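You operate a simulated robot arm through the tools that you are given. There is no shell and no other tool. Be economical: measure what you need, move in short steps, check, and stop when the job is done.

The job below is to be done with a simulated robot arm. You get a single attempt, and the scene is never put back.

## Task
Put the spring foot that says "72" from the sand in sand tray six on the grey plate in sand tray seven and the spring foot labelled "62" on the sand in sand tray seven.
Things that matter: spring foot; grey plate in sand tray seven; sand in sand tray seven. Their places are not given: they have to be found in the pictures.

It is judged by the outcome, as a careful person would: the job done as asked, and still so three seconds after it is handed in. It fails if anything else is knocked over, pushed out of place, dropped, spilled or broken.

## Robot
A 6-joint arm with a two-finger parallel gripper, fixed in place. Base frame: the origin is at the foot of the arm, x ahead of it, y to its left, z up. Readings come in m, degrees, newtons and seconds.
With the tool pointing down near the work surface it reaches from about 0.24 to 0.66 m from the base axis. Its first joint turns from -66.0 to 66.0 degrees. Payload 2.9 kg.
Tool frame: the origin (TCP) lies between the finger pads and is the grasp point; the fingertips stand 0.03 m ahead of it; z points along the fingers, y is the line along which they close. Largest opening 0.11 m; finger width 0.02, thickness 0.01; the body of the gripper, 0.048 by 0.112 m, starts 0.055 m behind the TCP.
Orientation is told as [roll, pitch, yaw] about the base's x, y, z axes, in that order, counted from this pose: with the fingers straight down and closing along the base's y, the tool's x points along the base's -x, its y along +y and its z along -z.

## Interface
- The arm moves only by the tool jog_arm. Its argument "targets" is a list that holds one entry, the list of rows, each a list of 7 numbers: the shift along the tool's x, y, z in cm, then the turn, a rotation vector about the tool's x, y, z in degrees, then the finger opening in cm, from 0 to 11. In form: [[[x, y, z, rx, ry, rz, jaw], ...]]. A call has 1 to 10 rows; each row shifts and turns the commanded pose from where the row before left it, along the tool's axes as they then stand. A row lasts 0.2 s, in which the tool goes at most 0.05 m and 8.6 degrees; a call with a longer step from one row to the next is refused whole, and so is a gripper value outside its range. Where a pose cannot be reached the arm comes as near as it can. A force on the tool above 40 N (or 10 N above the force at the start of the call, whichever is more), or a blocked arm, ends the call early, and 0.2 s more pass. The fingers move at their own pace (about 0.108 m/s each) and stop on an object; they squeeze with about 31 N. The grip force told is the motor's: it shows also when the fingers shut on nothing. Time passes only in rows, and 0.2 s behind the last, so rows that do not move let the fingers close. It gives the time, the measured TCP pose, the force on the tool (base axes), the opening and the grip force at its end, in the units of the frame above (readings bear some noise).
- Cameras (640 x 400 px; columns grow to the right, rows downward): "scene" is fixed at [0.087, 0.4752, 1.358]; the picture's right is [-0.34, -0.94, 0.00], its down [-0.75, 0.27, -0.61] and it looks along [0.57, -0.20, -0.79] (base axes); focal length 300 px, centre (320, 200). "wrist" rides on the gripper at [-0.036, 0, -0.057] in the tool frame; the picture's right is [0.00, -1.00, 0.00], its down [0.97, 0.00, -0.24] and it looks along [0.24, 0.00, 0.97] (tool axes); focal length 218 px, centre (320, 200).
- grab_frame(camera): a new picture of that camera. The clock stands still meanwhile.
- locate(camera, pixels): for up to 12 pixels [column, row] of the newest picture of that camera ("zoom" is the newest enlarged one), the place [x, y, z] in the base frame of the surface seen there, good to about 0.002 m. The clock stands still meanwhile.
- zoom(camera, box): a new picture of the part [left, top, right, bottom] of that camera's present view, enlarged. The clock stands still meanwhile.
- finish_job(): hands the job in; it is judged then, once.

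Work in short steps. Measure before you move; look again where a grasp or a placing could have gone wrong, and mend it. You have 60 turns and 26 pictures in all, those below and enlarged ones among them. Open the gripper and draw the arm clear of the work before you hand the job in, unless the task says otherwise; then end with one line.

The tools are called by a JSON object that holds its "api" and its "payload". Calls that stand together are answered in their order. jog_arm: Moves the arm, as the interface text tells. Its arguments: {"type":"object","properties":{"targets":{"type":"array","items":{"type":"array","items":{"type":"array","items":{"type":"number"}}}}},"required":["targets"]} The other tools are called the same way: grab_frame (camera) takes a picture; locate (camera, pixels) gives the place of the surface under pixels of a picture; zoom (camera, box) takes an enlarged picture of a part of a camera's view; finish_job () hands the job in.

At the start:

```text
t: 0.0
tcp_pos: [0.4618, 0.1664, 0.9537]
orientation: [0.0, -0.1, 0.0]
wrist_force: [0.6, -0.6, 0.0]
grip_width: 0.11
grip_force: 0.0
```

scene: 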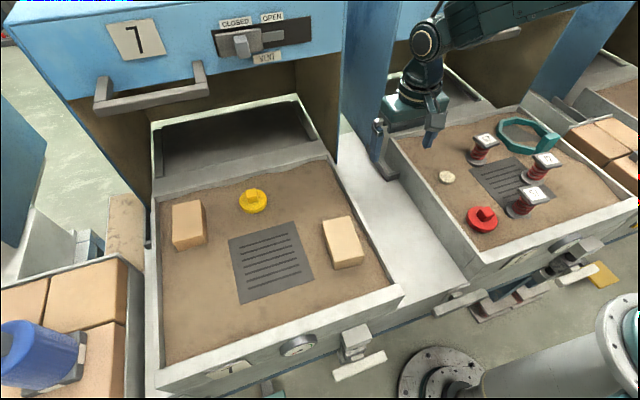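
wrist: 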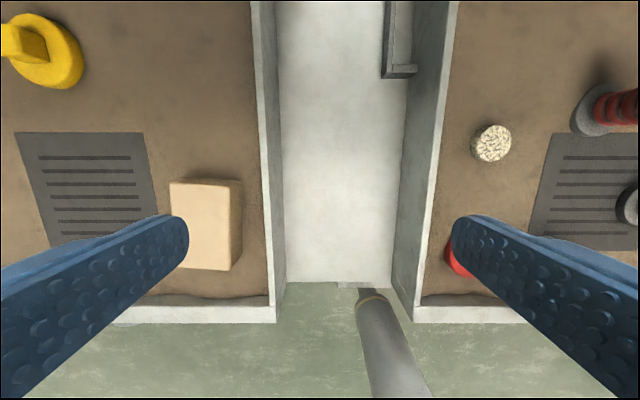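

The scene shows three spring feet in the right tray near (483,148), (543,165) and (530,198). I zoom in to read their labels.

{"api": "zoom", "payload": {"camera": "scene", "box": [430, 110, 590, 240]}}

{"api": "locate", "payload": {"camera": "scene", "pixels": [[271, 262], [229, 238], [294, 223], [314, 287], [240, 303], [188, 225], [343, 242], [253, 200], [200, 300], [340, 285], [390, 292], [160, 365]]}}

```text
3.08 times, centred on (510, 175) of scene
```

zoom: 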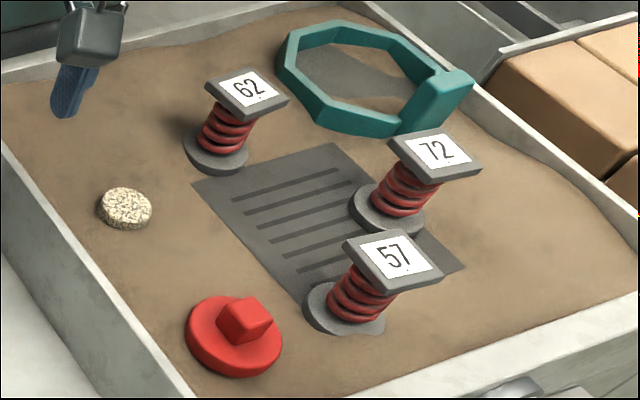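

```text
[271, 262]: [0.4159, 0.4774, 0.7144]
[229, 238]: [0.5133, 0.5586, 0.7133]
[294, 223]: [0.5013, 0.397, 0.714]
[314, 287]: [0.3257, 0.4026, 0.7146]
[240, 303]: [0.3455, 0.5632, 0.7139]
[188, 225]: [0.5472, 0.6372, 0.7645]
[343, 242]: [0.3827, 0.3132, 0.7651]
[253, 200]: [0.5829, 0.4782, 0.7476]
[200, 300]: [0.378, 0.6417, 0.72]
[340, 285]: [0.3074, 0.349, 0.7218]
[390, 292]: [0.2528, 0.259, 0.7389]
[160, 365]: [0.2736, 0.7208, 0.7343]
```

The labels read 62, 72 and 57. I measure the feet's tops, bases and surroundings in the zoomed picture.

{"api": "locate", "payload": {"camera": "zoom", "pixels": [[248, 90], [207, 82], [242, 117], [288, 102], [250, 70], [437, 150], [390, 136], [416, 176], [481, 169], [441, 130], [200, 160], [365, 212]]}}

{"api": "locate", "payload": {"camera": "zoom", "pixels": [[394, 255], [345, 238], [380, 285], [443, 276], [400, 230], [440, 95], [405, 125], [320, 118], [290, 40], [225, 150], [400, 205], [250, 180]]}}

{"api": "locate", "payload": {"camera": "scene", "pixels": [[208, 202], [172, 206], [175, 250], [207, 242], [240, 205], [267, 205], [321, 221], [334, 270], [364, 262], [150, 200], [320, 160], [402, 290]]}}

```text
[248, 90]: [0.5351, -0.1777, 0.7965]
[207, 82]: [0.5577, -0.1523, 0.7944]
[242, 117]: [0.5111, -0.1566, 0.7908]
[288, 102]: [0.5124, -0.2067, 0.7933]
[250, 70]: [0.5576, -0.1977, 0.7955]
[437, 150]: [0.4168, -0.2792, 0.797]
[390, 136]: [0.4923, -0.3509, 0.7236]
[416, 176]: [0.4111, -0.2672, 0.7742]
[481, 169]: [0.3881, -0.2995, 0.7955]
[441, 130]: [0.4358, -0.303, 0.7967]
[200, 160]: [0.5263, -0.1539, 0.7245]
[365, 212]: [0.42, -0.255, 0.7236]
```

```text
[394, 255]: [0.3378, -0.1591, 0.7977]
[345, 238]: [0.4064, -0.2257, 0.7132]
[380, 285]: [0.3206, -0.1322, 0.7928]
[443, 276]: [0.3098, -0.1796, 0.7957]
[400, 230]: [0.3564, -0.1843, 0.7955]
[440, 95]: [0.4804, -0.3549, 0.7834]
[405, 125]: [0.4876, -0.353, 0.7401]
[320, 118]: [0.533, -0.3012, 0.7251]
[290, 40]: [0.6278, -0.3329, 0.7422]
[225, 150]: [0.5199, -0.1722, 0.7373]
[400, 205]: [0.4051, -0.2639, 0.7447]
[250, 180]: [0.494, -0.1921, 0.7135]
```

```text
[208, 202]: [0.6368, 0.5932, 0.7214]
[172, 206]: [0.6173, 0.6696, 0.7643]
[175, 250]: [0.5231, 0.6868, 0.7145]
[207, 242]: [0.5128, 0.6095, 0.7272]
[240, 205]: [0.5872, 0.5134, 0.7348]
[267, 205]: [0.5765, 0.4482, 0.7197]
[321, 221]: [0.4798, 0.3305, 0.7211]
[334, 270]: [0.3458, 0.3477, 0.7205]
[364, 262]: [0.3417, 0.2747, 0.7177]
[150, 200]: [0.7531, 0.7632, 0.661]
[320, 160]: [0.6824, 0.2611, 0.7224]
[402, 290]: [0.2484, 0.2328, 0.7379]
```

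All feet stand with their tops at z≈0.796. I check the candidate sand spot behind the right-hand block, the yellow object, and the cabinet front and its handle above tray seven.

{"api": "zoom", "payload": {"camera": "scene", "box": [220, 130, 420, 330]}}

{"api": "locate", "payload": {"camera": "scene", "pixels": [[300, 200], [310, 205], [315, 212], [325, 205], [335, 200], [345, 205], [320, 190], [290, 210], [205, 85], [340, 40], [300, 90], [330, 160]]}}

{"api": "locate", "payload": {"camera": "scene", "pixels": [[325, 222], [351, 216], [363, 253], [334, 263], [315, 300], [345, 285], [380, 285], [300, 305], [345, 308], [370, 270], [355, 280], [330, 300]]}}

```text
2.00 times, centred on (320, 230) of scene
```

zoom: 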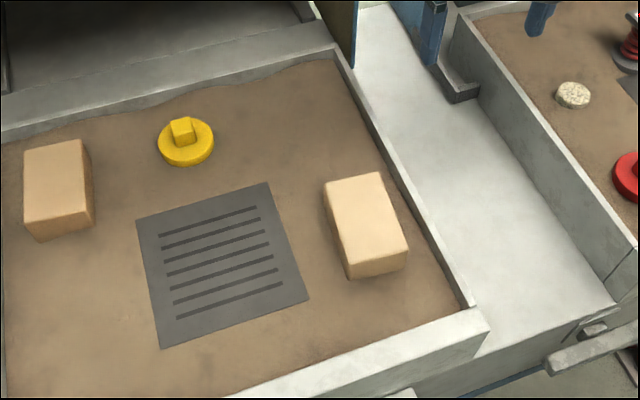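

```text
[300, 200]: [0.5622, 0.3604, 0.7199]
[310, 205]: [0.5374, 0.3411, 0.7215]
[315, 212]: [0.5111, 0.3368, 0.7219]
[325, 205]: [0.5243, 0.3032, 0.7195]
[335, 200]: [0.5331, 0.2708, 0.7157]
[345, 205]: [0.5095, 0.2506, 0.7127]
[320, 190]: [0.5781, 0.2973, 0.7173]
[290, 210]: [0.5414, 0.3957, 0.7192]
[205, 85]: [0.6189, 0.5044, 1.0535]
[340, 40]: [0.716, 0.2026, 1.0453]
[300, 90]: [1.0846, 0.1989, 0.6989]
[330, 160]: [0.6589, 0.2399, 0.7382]
```

```text
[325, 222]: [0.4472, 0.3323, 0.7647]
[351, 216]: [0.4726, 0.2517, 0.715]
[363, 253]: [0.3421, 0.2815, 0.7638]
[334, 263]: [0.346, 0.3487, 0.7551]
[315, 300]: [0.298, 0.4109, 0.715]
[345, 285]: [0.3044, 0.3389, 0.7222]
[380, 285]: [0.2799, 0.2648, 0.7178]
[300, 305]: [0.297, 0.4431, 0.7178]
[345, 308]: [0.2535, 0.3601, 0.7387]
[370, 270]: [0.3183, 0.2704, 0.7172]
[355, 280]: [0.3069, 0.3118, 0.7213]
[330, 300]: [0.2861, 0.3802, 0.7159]
```

Free sand near (0.523, 0.325) in tray seven measures z≈0.72, and the plate centre is about (0.42, 0.48). I first move over the 62 foot at (0.535, -0.178), staying high.

{"api": "jog_arm", "payload": {"targets": [[[-0.81, -3.83, 0, 0, 0, 0, 11], [-0.81, -3.83, 0, 0, 0, 0, 11], [-0.81, -3.83, 0, 0, 0, 0, 11], [-0.81, -3.83, 0, 0, 0, 0, 11], [-0.81, -3.83, 0, 0, 0, 0, 11], [-0.81, -3.83, 0, 0, 0, 0, 9], [-0.81, -3.83, 0, 0, 0, 0, 8], [-0.81, -3.83, 0, 0, 0, 0, 8], [-0.81, -3.83, 0, 0, 0, 0, 8], [0, 0, 2, 0, 0, 0, 8]]]}}

{"api": "grab_frame", "payload": {"camera": "wrist"}}

```text
t: 2.2
tcp_pos: [0.5333, -0.1801, 0.9347]
orientation: [-0.1, 0.0, 0.1]
wrist_force: [0.1, -0.3, -0.4]
grip_width: 0.08
grip_force: 0.0
```

```text
21 pictures are left
```

wrist: 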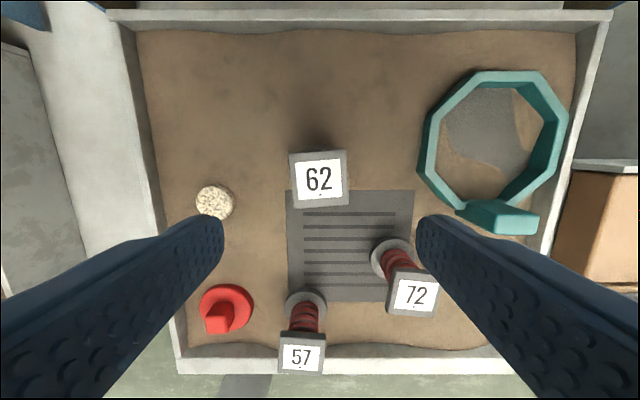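

The 62 top is centred near column 319, slightly turned. I measure its corners and those of the 72 from this view.

{"api": "locate", "payload": {"camera": "wrist", "pixels": [[319, 179], [292, 155], [344, 153], [347, 202], [296, 206], [413, 295], [393, 271], [437, 273], [432, 315], [390, 310], [390, 258], [302, 356]]}}

```text
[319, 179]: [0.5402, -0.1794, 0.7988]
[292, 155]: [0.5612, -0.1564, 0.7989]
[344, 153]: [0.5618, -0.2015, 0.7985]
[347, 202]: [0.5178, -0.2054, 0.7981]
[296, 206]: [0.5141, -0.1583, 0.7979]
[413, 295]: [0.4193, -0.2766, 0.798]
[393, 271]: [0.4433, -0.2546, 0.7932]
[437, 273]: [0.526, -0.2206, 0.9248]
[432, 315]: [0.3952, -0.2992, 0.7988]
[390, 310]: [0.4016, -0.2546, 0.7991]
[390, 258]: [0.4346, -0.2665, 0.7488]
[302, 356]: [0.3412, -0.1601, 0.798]
```

The 62 top is centred at (0.539, -0.180), turned about +4°. I align to it, descend so the pads straddle the top plate (TCP ≈ 0.787), and close.

{"api": "jog_arm", "payload": {"targets": [[[-0.54, 0, 2, 0, 0, -4, 8], [0, 0, 4, 0, 0, 0, 8], [0, 0, 4, 0, 0, 0, 8], [0, 0, 3, 0, 0, 0, 8], [0, 0, 1.8, 0, 0, 0, 8], [0, 0, 0, 0, 0, 0, 8]]]}}

{"api": "grab_frame", "payload": {"camera": "wrist"}}

```text
t: 3.6
tcp_pos: [0.5391, -0.1773, 0.7872]
orientation: [0.0, 0.0, 4.0]
wrist_force: [0.2, -0.8, 0.6]
grip_width: 0.08
grip_force: 0.0
```

```text
20 pictures are left
```

wrist: 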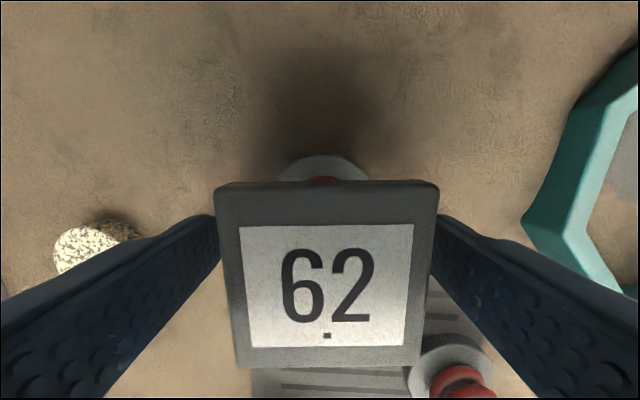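

The fingers straddle the top plate cleanly. I nudge 0.3 cm in -y and close.

{"api": "jog_arm", "payload": {"targets": [[[0, -0.3, 0, 0, 0, 0, 8], [0, 0, 0, 0, 0, 0, 6], [0, 0, 0, 0, 0, 0, 4], [0, 0, 0, 0, 0, 0, 4], [0, 0, 0, 0, 0, 0, 4]]]}}

```text
t: 4.8
tcp_pos: [0.539, -0.1806, 0.7874]
orientation: [0.0, -0.1, 4.0]
wrist_force: [1.3, 0.7, -0.4]
grip_width: 0.0515
grip_force: 31.0
```

The grip holds at 5.15 cm with 31 N. I lift gently and look.

{"api": "jog_arm", "payload": {"targets": [[[0, 0, -1, 0, 0, 0, 4], [0, 0, -3, 0, 0, 0, 4], [0, 0, -4, 0, 0, 0, 4], [0, 0, -4, 0, 0, 0, 4], [0, 0, 0, 0, 0, 0, 4]]]}}

{"api": "zoom", "payload": {"camera": "scene", "box": [380, 60, 600, 240]}}

```text
t: 6.0
tcp_pos: [0.54, -0.1807, 0.905]
orientation: [0.1, -0.1, 4.0]
wrist_force: [0.2, -0.1, -3.4]
grip_width: 0.0515
grip_force: 30.9
```

```text
2.22 times, centred on (490, 150) of scene
```

zoom: 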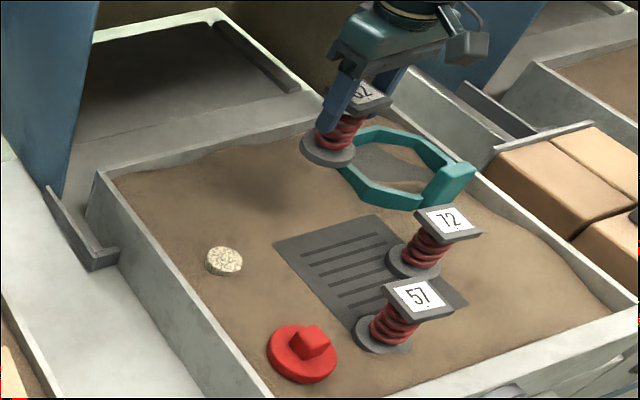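

The foot came up cleanly. I carry it toward tray seven with x drawn in to about 0.46.

{"api": "jog_arm", "payload": {"targets": [[[0, 0, 0, 0, 0, 4, 4], [0.9, 4.2, 0, 0, 0, 0, 4], [0.9, 4.2, 0, 0, 0, 0, 4], [0.9, 4.2, 0, 0, 0, 0, 4], [0.9, 4.2, 0, 0, 0, 0, 4], [0.9, 4.2, 0, 0, 0, 0, 4], [0.9, 4.2, 0, 0, 0, 0, 4], [0.9, 4.2, 0, 0, 0, 0, 4], [0.9, 4.2, 0, 0, 0, 0, 4], [0.9, 4.2, 0, 0, 0, 0, 4]]]}}

{"api": "jog_arm", "payload": {"targets": [[[-1.6, 3.2, 0, 0, 0, 0, 4], [-1.6, 3.2, 0, 0, 0, 0, 4], [-1.6, 3.2, 0, 0, 0, 0, 4], [-1.7, 3.2, 0, 0, 0, 0, 4], [0, 0, 0, 0, 0, 0, 4], [0, 0, 2, 0, 0, 0, 4], [0, 0, 0, 0, 0, 0, 4]]]}}

{"api": "grab_frame", "payload": {"camera": "scene"}}

```text
t: 8.2
tcp_pos: [0.4593, 0.1965, 0.9065]
orientation: [0.0, 0.0, -0.1]
wrist_force: [0.2, -0.3, -3.1]
grip_width: 0.0516
grip_force: 31.3
```

```text
t: 9.8
tcp_pos: [0.5261, 0.3243, 0.8881]
orientation: [0.0, 0.0, 0.1]
wrist_force: [0.4, 0.5, -3.9]
grip_width: 0.0518
grip_force: 31.1
```

```text
18 pictures are left
```

scene: 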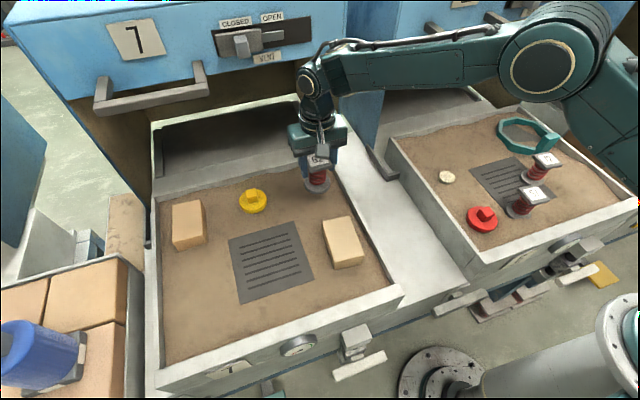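

The foot hangs over free sand behind the block. I descend to just above the surface, then check force.

{"api": "jog_arm", "payload": {"targets": [[[0, 0, 4, 0, 0, 0, 4], [0, 0, 3, 0, 0, 0, 4], [0, 0, 1.2, 0, 0, 0, 4], [0, 0, 0.5, 0, 0, 0, 4], [0, 0, 0, 0, 0, 0, 4]]]}}

{"api": "zoom", "payload": {"camera": "scene", "box": [270, 130, 370, 230]}}

```text
t: 11.0
tcp_pos: [0.525, 0.3245, 0.8005]
orientation: [0.1, 0.1, 0.0]
wrist_force: [0.7, 0.1, -3.0]
grip_width: 0.0517
grip_force: 30.2
```

```text
4.00 times, centred on (320, 180) of scene
```

zoom: 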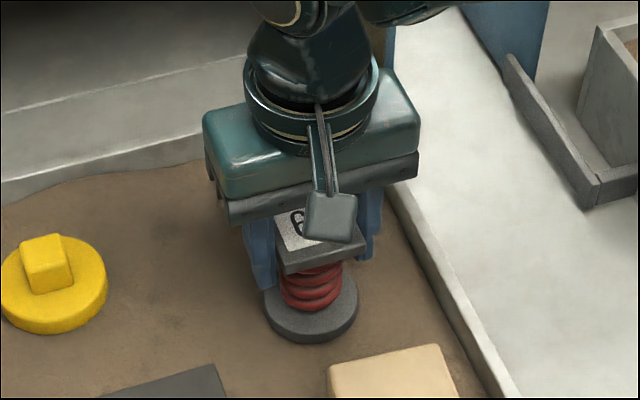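

It still hangs about 1 cm above the sand (force -3 N). I lower in small steps until contact shows.

{"api": "jog_arm", "payload": {"targets": [[[0, 0, 0.3, 0, 0, 0, 4], [0, 0, 0.3, 0, 0, 0, 4], [0, 0, 0.2, 0, 0, 0, 4], [0, 0, 0, 0, 0, 0, 4]]]}}

```text
t: 12.0
tcp_pos: [0.5235, 0.3261, 0.7917]
orientation: [0.1, -0.1, 0.0]
wrist_force: [-0.5, 0.3, -3.0]
grip_width: 0.0517
grip_force: 31.4
```

{"api": "jog_arm", "payload": {"targets": [[[0, 0, 0.2, 0, 0, 0, 4], [0, 0, 0, 0, 0, 0, 4]]]}}

```text
t: 12.6
tcp_pos: [0.5244, 0.3249, 0.7894]
orientation: [0.1, 0.0, 0.0]
wrist_force: [0.3, 0.2, -2.5]
grip_width: 0.0514
grip_force: 30.8
```

Still no contact at z = 0.789. I continue down in 1.5 mm steps.

{"api": "jog_arm", "payload": {"targets": [[[0, 0, 0.15, 0, 0, 0, 4], [0, 0, 0, 0, 0, 0, 4]]]}}

{"api": "jog_arm", "payload": {"targets": [[[0, 0, 0.15, 0, 0, 0, 4], [0, 0, 0, 0, 0, 0, 4]]]}}

```text
t: 13.2
tcp_pos: [0.5242, 0.3262, 0.7875]
orientation: [0.0, 0.0, 0.0]
wrist_force: [-0.4, 0.3, -2.0]
grip_width: 0.0516
grip_force: 31.0
```

```text
t: 13.8
tcp_pos: [0.5226, 0.3261, 0.7868]
orientation: [-0.1, -0.1, 0.0]
wrist_force: [-1.3, -1.1, 8.5]
grip_width: 0.0516
grip_force: 31.1
```

The force rose to +8.5 N, so the foot is resting on the sand. I open the fingers slowly, then rise.

{"api": "jog_arm", "payload": {"targets": [[[0, 0, -0.05, 0, 0, 0, 5.4], [0, 0, 0, 0, 0, 0, 6], [0, 0, 0, 0, 0, 0, 8], [0, 0, 0, 0, 0, 0, 8], [0, 0, -1, 0, 0, 0, 8], [0, 0, -3, 0, 0, 0, 8], [0, 0, -4, 0, 0, 0, 8], [0, 0, -4, 0, 0, 0, 8], [0, 0, 0, 0, 0, 0, 8]]]}}

{"api": "grab_frame", "payload": {"camera": "wrist"}}

```text
t: 15.8
tcp_pos: [0.5231, 0.3238, 0.9069]
orientation: [0.0, 0.1, 0.0]
wrist_force: [0.5, 0.1, 0.3]
grip_width: 0.0799
grip_force: 0.1
```

```text
16 pictures are left
```

wrist: 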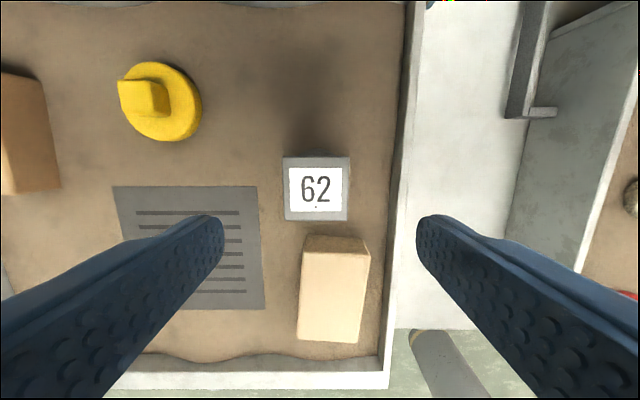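

The 62 foot stands upright on the sand. Now I move back over to the 72 foot at about (0.418, -0.277).

{"api": "jog_arm", "payload": {"targets": [[[0.7, -4, 0, 0, 0, 0, 8], [0.7, -4, 0, 0, 0, 0, 8], [0.7, -4, 0, 0, 0, 0, 8], [0.7, -4, 0, 0, 0, 0, 8], [0.7, -4, 0, 0, 0, 0, 8], [0.7, -4, 0, 0, 0, 0, 8], [0.7, -4, 0, 0, 0, 0, 8], [0.7, -4, 0, 0, 0, 0, 8]]]}}

{"api": "jog_arm", "payload": {"targets": [[[0.7, -4, 0, 0, 0, 0, 8], [0.7, -4, 0, 0, 0, 0, 8], [0.7, -4, 0, 0, 0, 0, 8], [0.7, -4, 0, 0, 0, 0, 8], [0.7, -4, 0, 0, 0, 0, 8], [0.7, -4, 0, 0, 0, 0, 8], [0.7, -4, 0, 0, 0, 0, 8], [0, 0, 0, 0, 0, 0, 8]]]}}

{"api": "grab_frame", "payload": {"camera": "wrist"}}

```text
t: 17.6
tcp_pos: [0.4699, 0.0055, 0.904]
orientation: [0.0, 0.1, 0.2]
wrist_force: [-0.4, 0.0, -0.3]
grip_width: 0.0799
grip_force: 0.1
```

```text
t: 19.4
tcp_pos: [0.4193, -0.2778, 0.905]
orientation: [0.1, -0.1, 0.0]
wrist_force: [0.2, 0.9, 1.6]
grip_width: 0.0798
grip_force: 0.1
```

```text
15 pictures are left
```

wrist: 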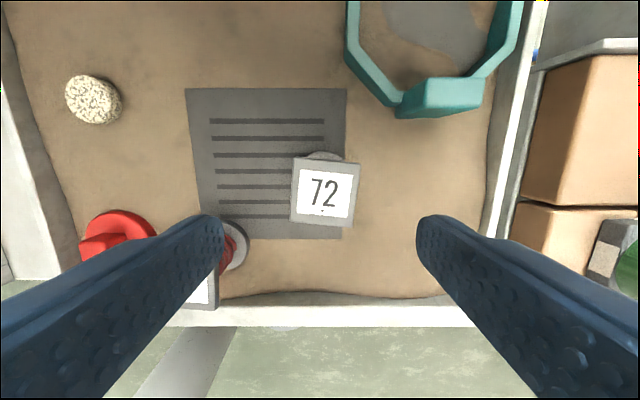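

The 72 foot is directly below, turned a few degrees. I measure its top corners.

{"api": "locate", "payload": {"camera": "wrist", "pixels": [[324, 192], [296, 160], [357, 167], [351, 223], [293, 216]]}}

```text
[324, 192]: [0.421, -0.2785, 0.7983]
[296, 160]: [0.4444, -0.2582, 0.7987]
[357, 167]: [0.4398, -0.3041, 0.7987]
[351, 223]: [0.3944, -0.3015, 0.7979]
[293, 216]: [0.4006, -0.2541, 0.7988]
```

The top is centred at (0.420, -0.2795), turned about -6°. I align, descend to TCP z ≈ 0.787 and close.

{"api": "jog_arm", "payload": {"targets": [[[0, -0.17, 0, 0, 0, 6, 8], [0, 0, 4, 0, 0, 0, 8], [0, 0, 4, 0, 0, 0, 8], [0, 0, 2.5, 0, 0, 0, 8], [0, 0, 1.3, 0, 0, 0, 8], [0, 0, 0, 0, 0, 0, 8], [0, 0, 0, 0, 0, 0, 6], [0, 0, 0, 0, 0, 0, 4], [0, 0, 0, 0, 0, 0, 4], [0, 0, 0, 0, 0, 0, 4]]]}}

```text
t: 21.6
tcp_pos: [0.4203, -0.2771, 0.789]
orientation: [0.0, 0.0, -5.9]
wrist_force: [-0.1, -0.9, 0.5]
grip_width: 0.0515
grip_force: 31.3
```

The grip holds at 5.15 cm. I lift straight up and look.

{"api": "jog_arm", "payload": {"targets": [[[0, 0, -1, 0, 0, 0, 4], [0, 0, -3, 0, 0, 0, 4], [0, 0, -4, 0, 0, 0, 4], [0, 0, -4, 0, 0, 0, 4], [0, 0, 0, 0, 0, 6, 4], [0, 0, 0, 0, 0, -6, 4]]]}}

{"api": "zoom", "payload": {"camera": "scene", "box": [380, 60, 600, 240]}}

```text
t: 23.0
tcp_pos: [0.4186, -0.2765, 0.9076]
orientation: [0.0, 0.0, -6.0]
wrist_force: [0.2, 0.8, -2.7]
grip_width: 0.0513
grip_force: 30.8
```

```text
2.22 times, centred on (490, 150) of scene
```

zoom: 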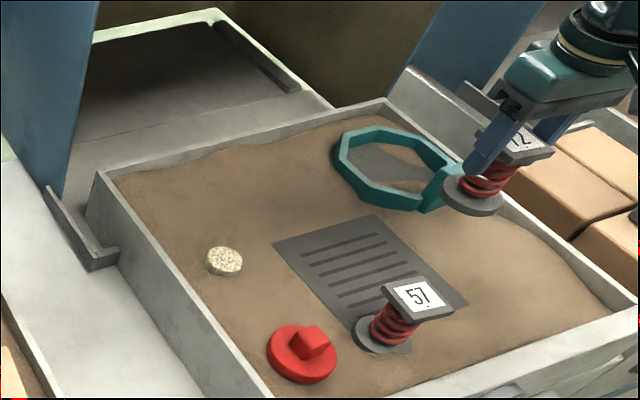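

Held well, and 57 is undisturbed. I carry the 72 foot over to tray seven's plate, aiming for (0.405, 0.455).

{"api": "jog_arm", "payload": {"targets": [[[0, 0, 0, 0, 0, -6, 4], [0.08, 4.07, 0, 0, 0, 0, 4], [0.08, 4.07, 0, 0, 0, 0, 4], [0.08, 4.07, 0, 0, 0, 0, 4], [0.08, 4.07, 0, 0, 0, 0, 4], [0.08, 4.07, 0, 0, 0, 0, 4], [0.08, 4.07, 0, 0, 0, 0, 4], [0.08, 4.07, 0, 0, 0, 0, 4], [0.08, 4.07, 0, 0, 0, 0, 4], [0.08, 4.07, 0, 0, 0, 0, 4]]]}}

{"api": "jog_arm", "payload": {"targets": [[[0.08, 4.07, 0, 0, 0, 0, 4], [0.08, 4.07, 0, 0, 0, 0, 4], [0.08, 4.07, 0, 0, 0, 0, 4], [0.08, 4.07, 0, 0, 0, 0, 4], [0.08, 4.07, 0, 0, 0, 0, 4], [0.08, 4.07, 0, 0, 0, 0, 4], [0.08, 4.07, 0, 0, 0, 0, 4], [0.08, 4.07, 0, 0, 0, 0, 4], [0.08, 4.07, 0, 0, 0, 0, 4], [0, 0, 0, 0, 0, 0, 4]]]}}

{"api": "grab_frame", "payload": {"camera": "scene"}}

```text
t: 25.2
tcp_pos: [0.414, 0.0955, 0.9072]
orientation: [0.0, 0.0, -0.2]
wrist_force: [0.1, -0.8, -3.8]
grip_width: 0.0517
grip_force: 30.8
```

```text
t: 27.4
tcp_pos: [0.4031, 0.4556, 0.9102]
orientation: [0.1, 0.1, -0.1]
wrist_force: [0.7, -0.7, -3.5]
grip_width: 0.0517
grip_force: 30.9
```

```text
13 pictures are left
```

scene: 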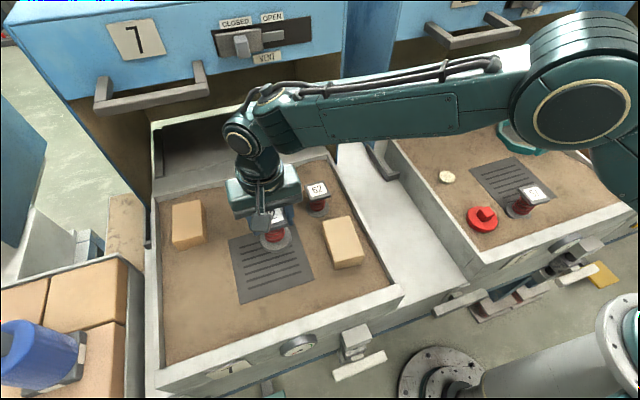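

The foot is over the plate. I descend to about 0.793 and then creep to contact.

{"api": "jog_arm", "payload": {"targets": [[[0, 0, 4, 0, 0, 0, 4], [0, 0, 4, 0, 0, 0, 4], [0, 0, 2.5, 0, 0, 0, 4], [0, 0, 1, 0, 0, 0, 4], [0, 0, 0, 0, 0, 0, 4]]]}}

{"api": "jog_arm", "payload": {"targets": [[[0, 0, 0.2, 0, 0, 0, 4], [0, 0, 0.2, 0, 0, 0, 4], [0, 0, 0, 0, 0, 0, 4]]]}}

```text
t: 28.6
tcp_pos: [0.403, 0.4557, 0.791]
orientation: [0.0, 0.0, 0.0]
wrist_force: [-0.2, -0.6, -2.6]
grip_width: 0.0518
grip_force: 31.2
```

```text
t: 29.4
tcp_pos: [0.4041, 0.4568, 0.7901]
orientation: [0.0, -0.1, 0.1]
wrist_force: [-5.3, -1.1, 9.9]
grip_width: 0.0518
grip_force: 31.3
```

Contact shows at z ≈ 0.790 with +9.9 N. I ease up 1.5 mm and check the base against the plate.

{"api": "jog_arm", "payload": {"targets": [[[0, 0, -0.15, 0, 0, 0, 4], [0, 0, 0, 0, 0, 0, 4]]]}}

{"api": "zoom", "payload": {"camera": "scene", "box": [220, 190, 360, 310]}}

```text
t: 30.0
tcp_pos: [0.4033, 0.4538, 0.7895]
orientation: [-0.1, 0.1, -0.1]
wrist_force: [1.4, 0.4, -1.7]
grip_width: 0.0514
grip_force: 31.9
```

```text
3.33 times, centred on (290, 250) of scene
```

zoom: 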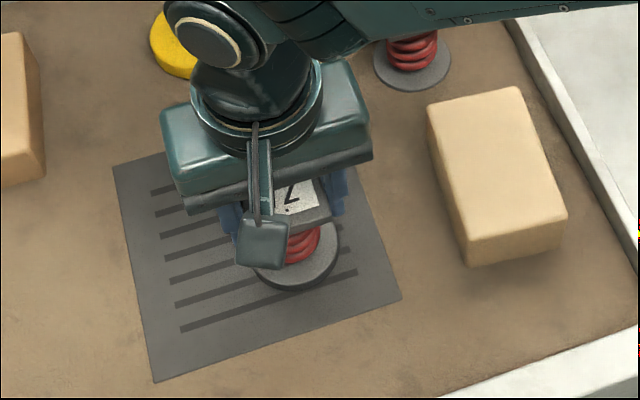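

The base rests on the plate, well inside its edges. I open slowly and rise, then draw back toward the start pose.

{"api": "jog_arm", "payload": {"targets": [[[0, 0, 0.03, 0, 0, 0, 5.4], [0, 0, 0, 0, 0, 0, 6], [0, 0, 0, 0, 0, 0, 8], [0, 0, 0, 0, 0, 0, 8], [0, 0, -1, 0, 0, 0, 8], [0, 0, -3, 0, 0, 0, 8], [0, 0, -4, 0, 0, 0, 8], [0, 0, -4, 0, 0, 0, 8], [0, 0, -4, 0, 0, 0, 8], [0, 0, 0, 0, 0, 0, 8]]]}}

{"api": "jog_arm", "payload": {"targets": [[[0, -4, 0, 0, 0, 0, 8], [0, -4, 0, 0, 0, 0, 8], [0, -4, 0, 0, 0, 0, 8], [0, -4, 0, 0, 0, 0, 8], [0, -4, 0, 0, 0, 0, 8], [0, -4, 0, 0, 0, 0, 8], [0, -4, 0, 0, 0, 0, 8], [0, -4, 0, 0, 0, 0, 8], [0, 0, 0, 0, 0, 0, 8]]]}}

{"api": "grab_frame", "payload": {"camera": "scene"}}

{"api": "zoom", "payload": {"camera": "scene", "box": [200, 160, 380, 310]}}

```text
t: 32.2
tcp_pos: [0.4015, 0.4561, 0.9511]
orientation: [0.0, 0.0, 0.0]
wrist_force: [-0.3, -0.4, -0.4]
grip_width: 0.0799
grip_force: 0.0
```

```text
t: 34.2
tcp_pos: [0.4043, 0.1334, 0.9474]
orientation: [0.0, 0.0, 0.1]
wrist_force: [-0.6, 0.3, -0.8]
grip_width: 0.0801
grip_force: 0.1
```

```text
11 pictures are left
```

scene: 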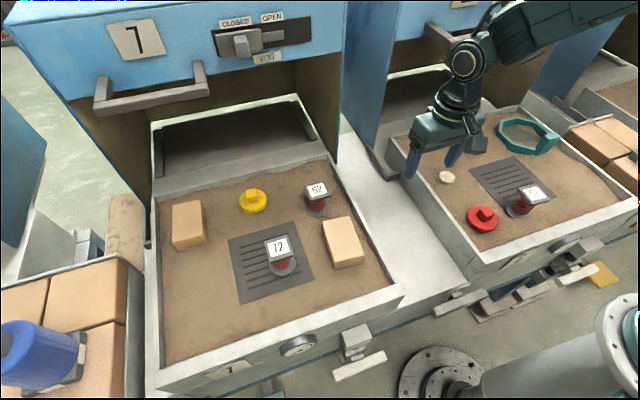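

```text
2.67 times, centred on (290, 235) of scene
```

zoom: 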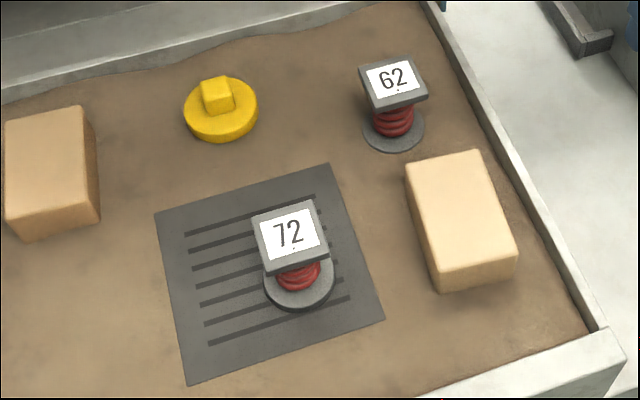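

The 72 foot stands on the plate and the 62 foot on the sand in tray seven. Everything else is in place and the arm is clear, so I hand the job in.

{"api": "finish_job", "payload": {}}

```text
The job is handed in.
```

The job is handed in: in sand tray seven, the "72" foot stands on the grey plate and the "62" foot on the sand, and the last pictures show nothing else disturbed.
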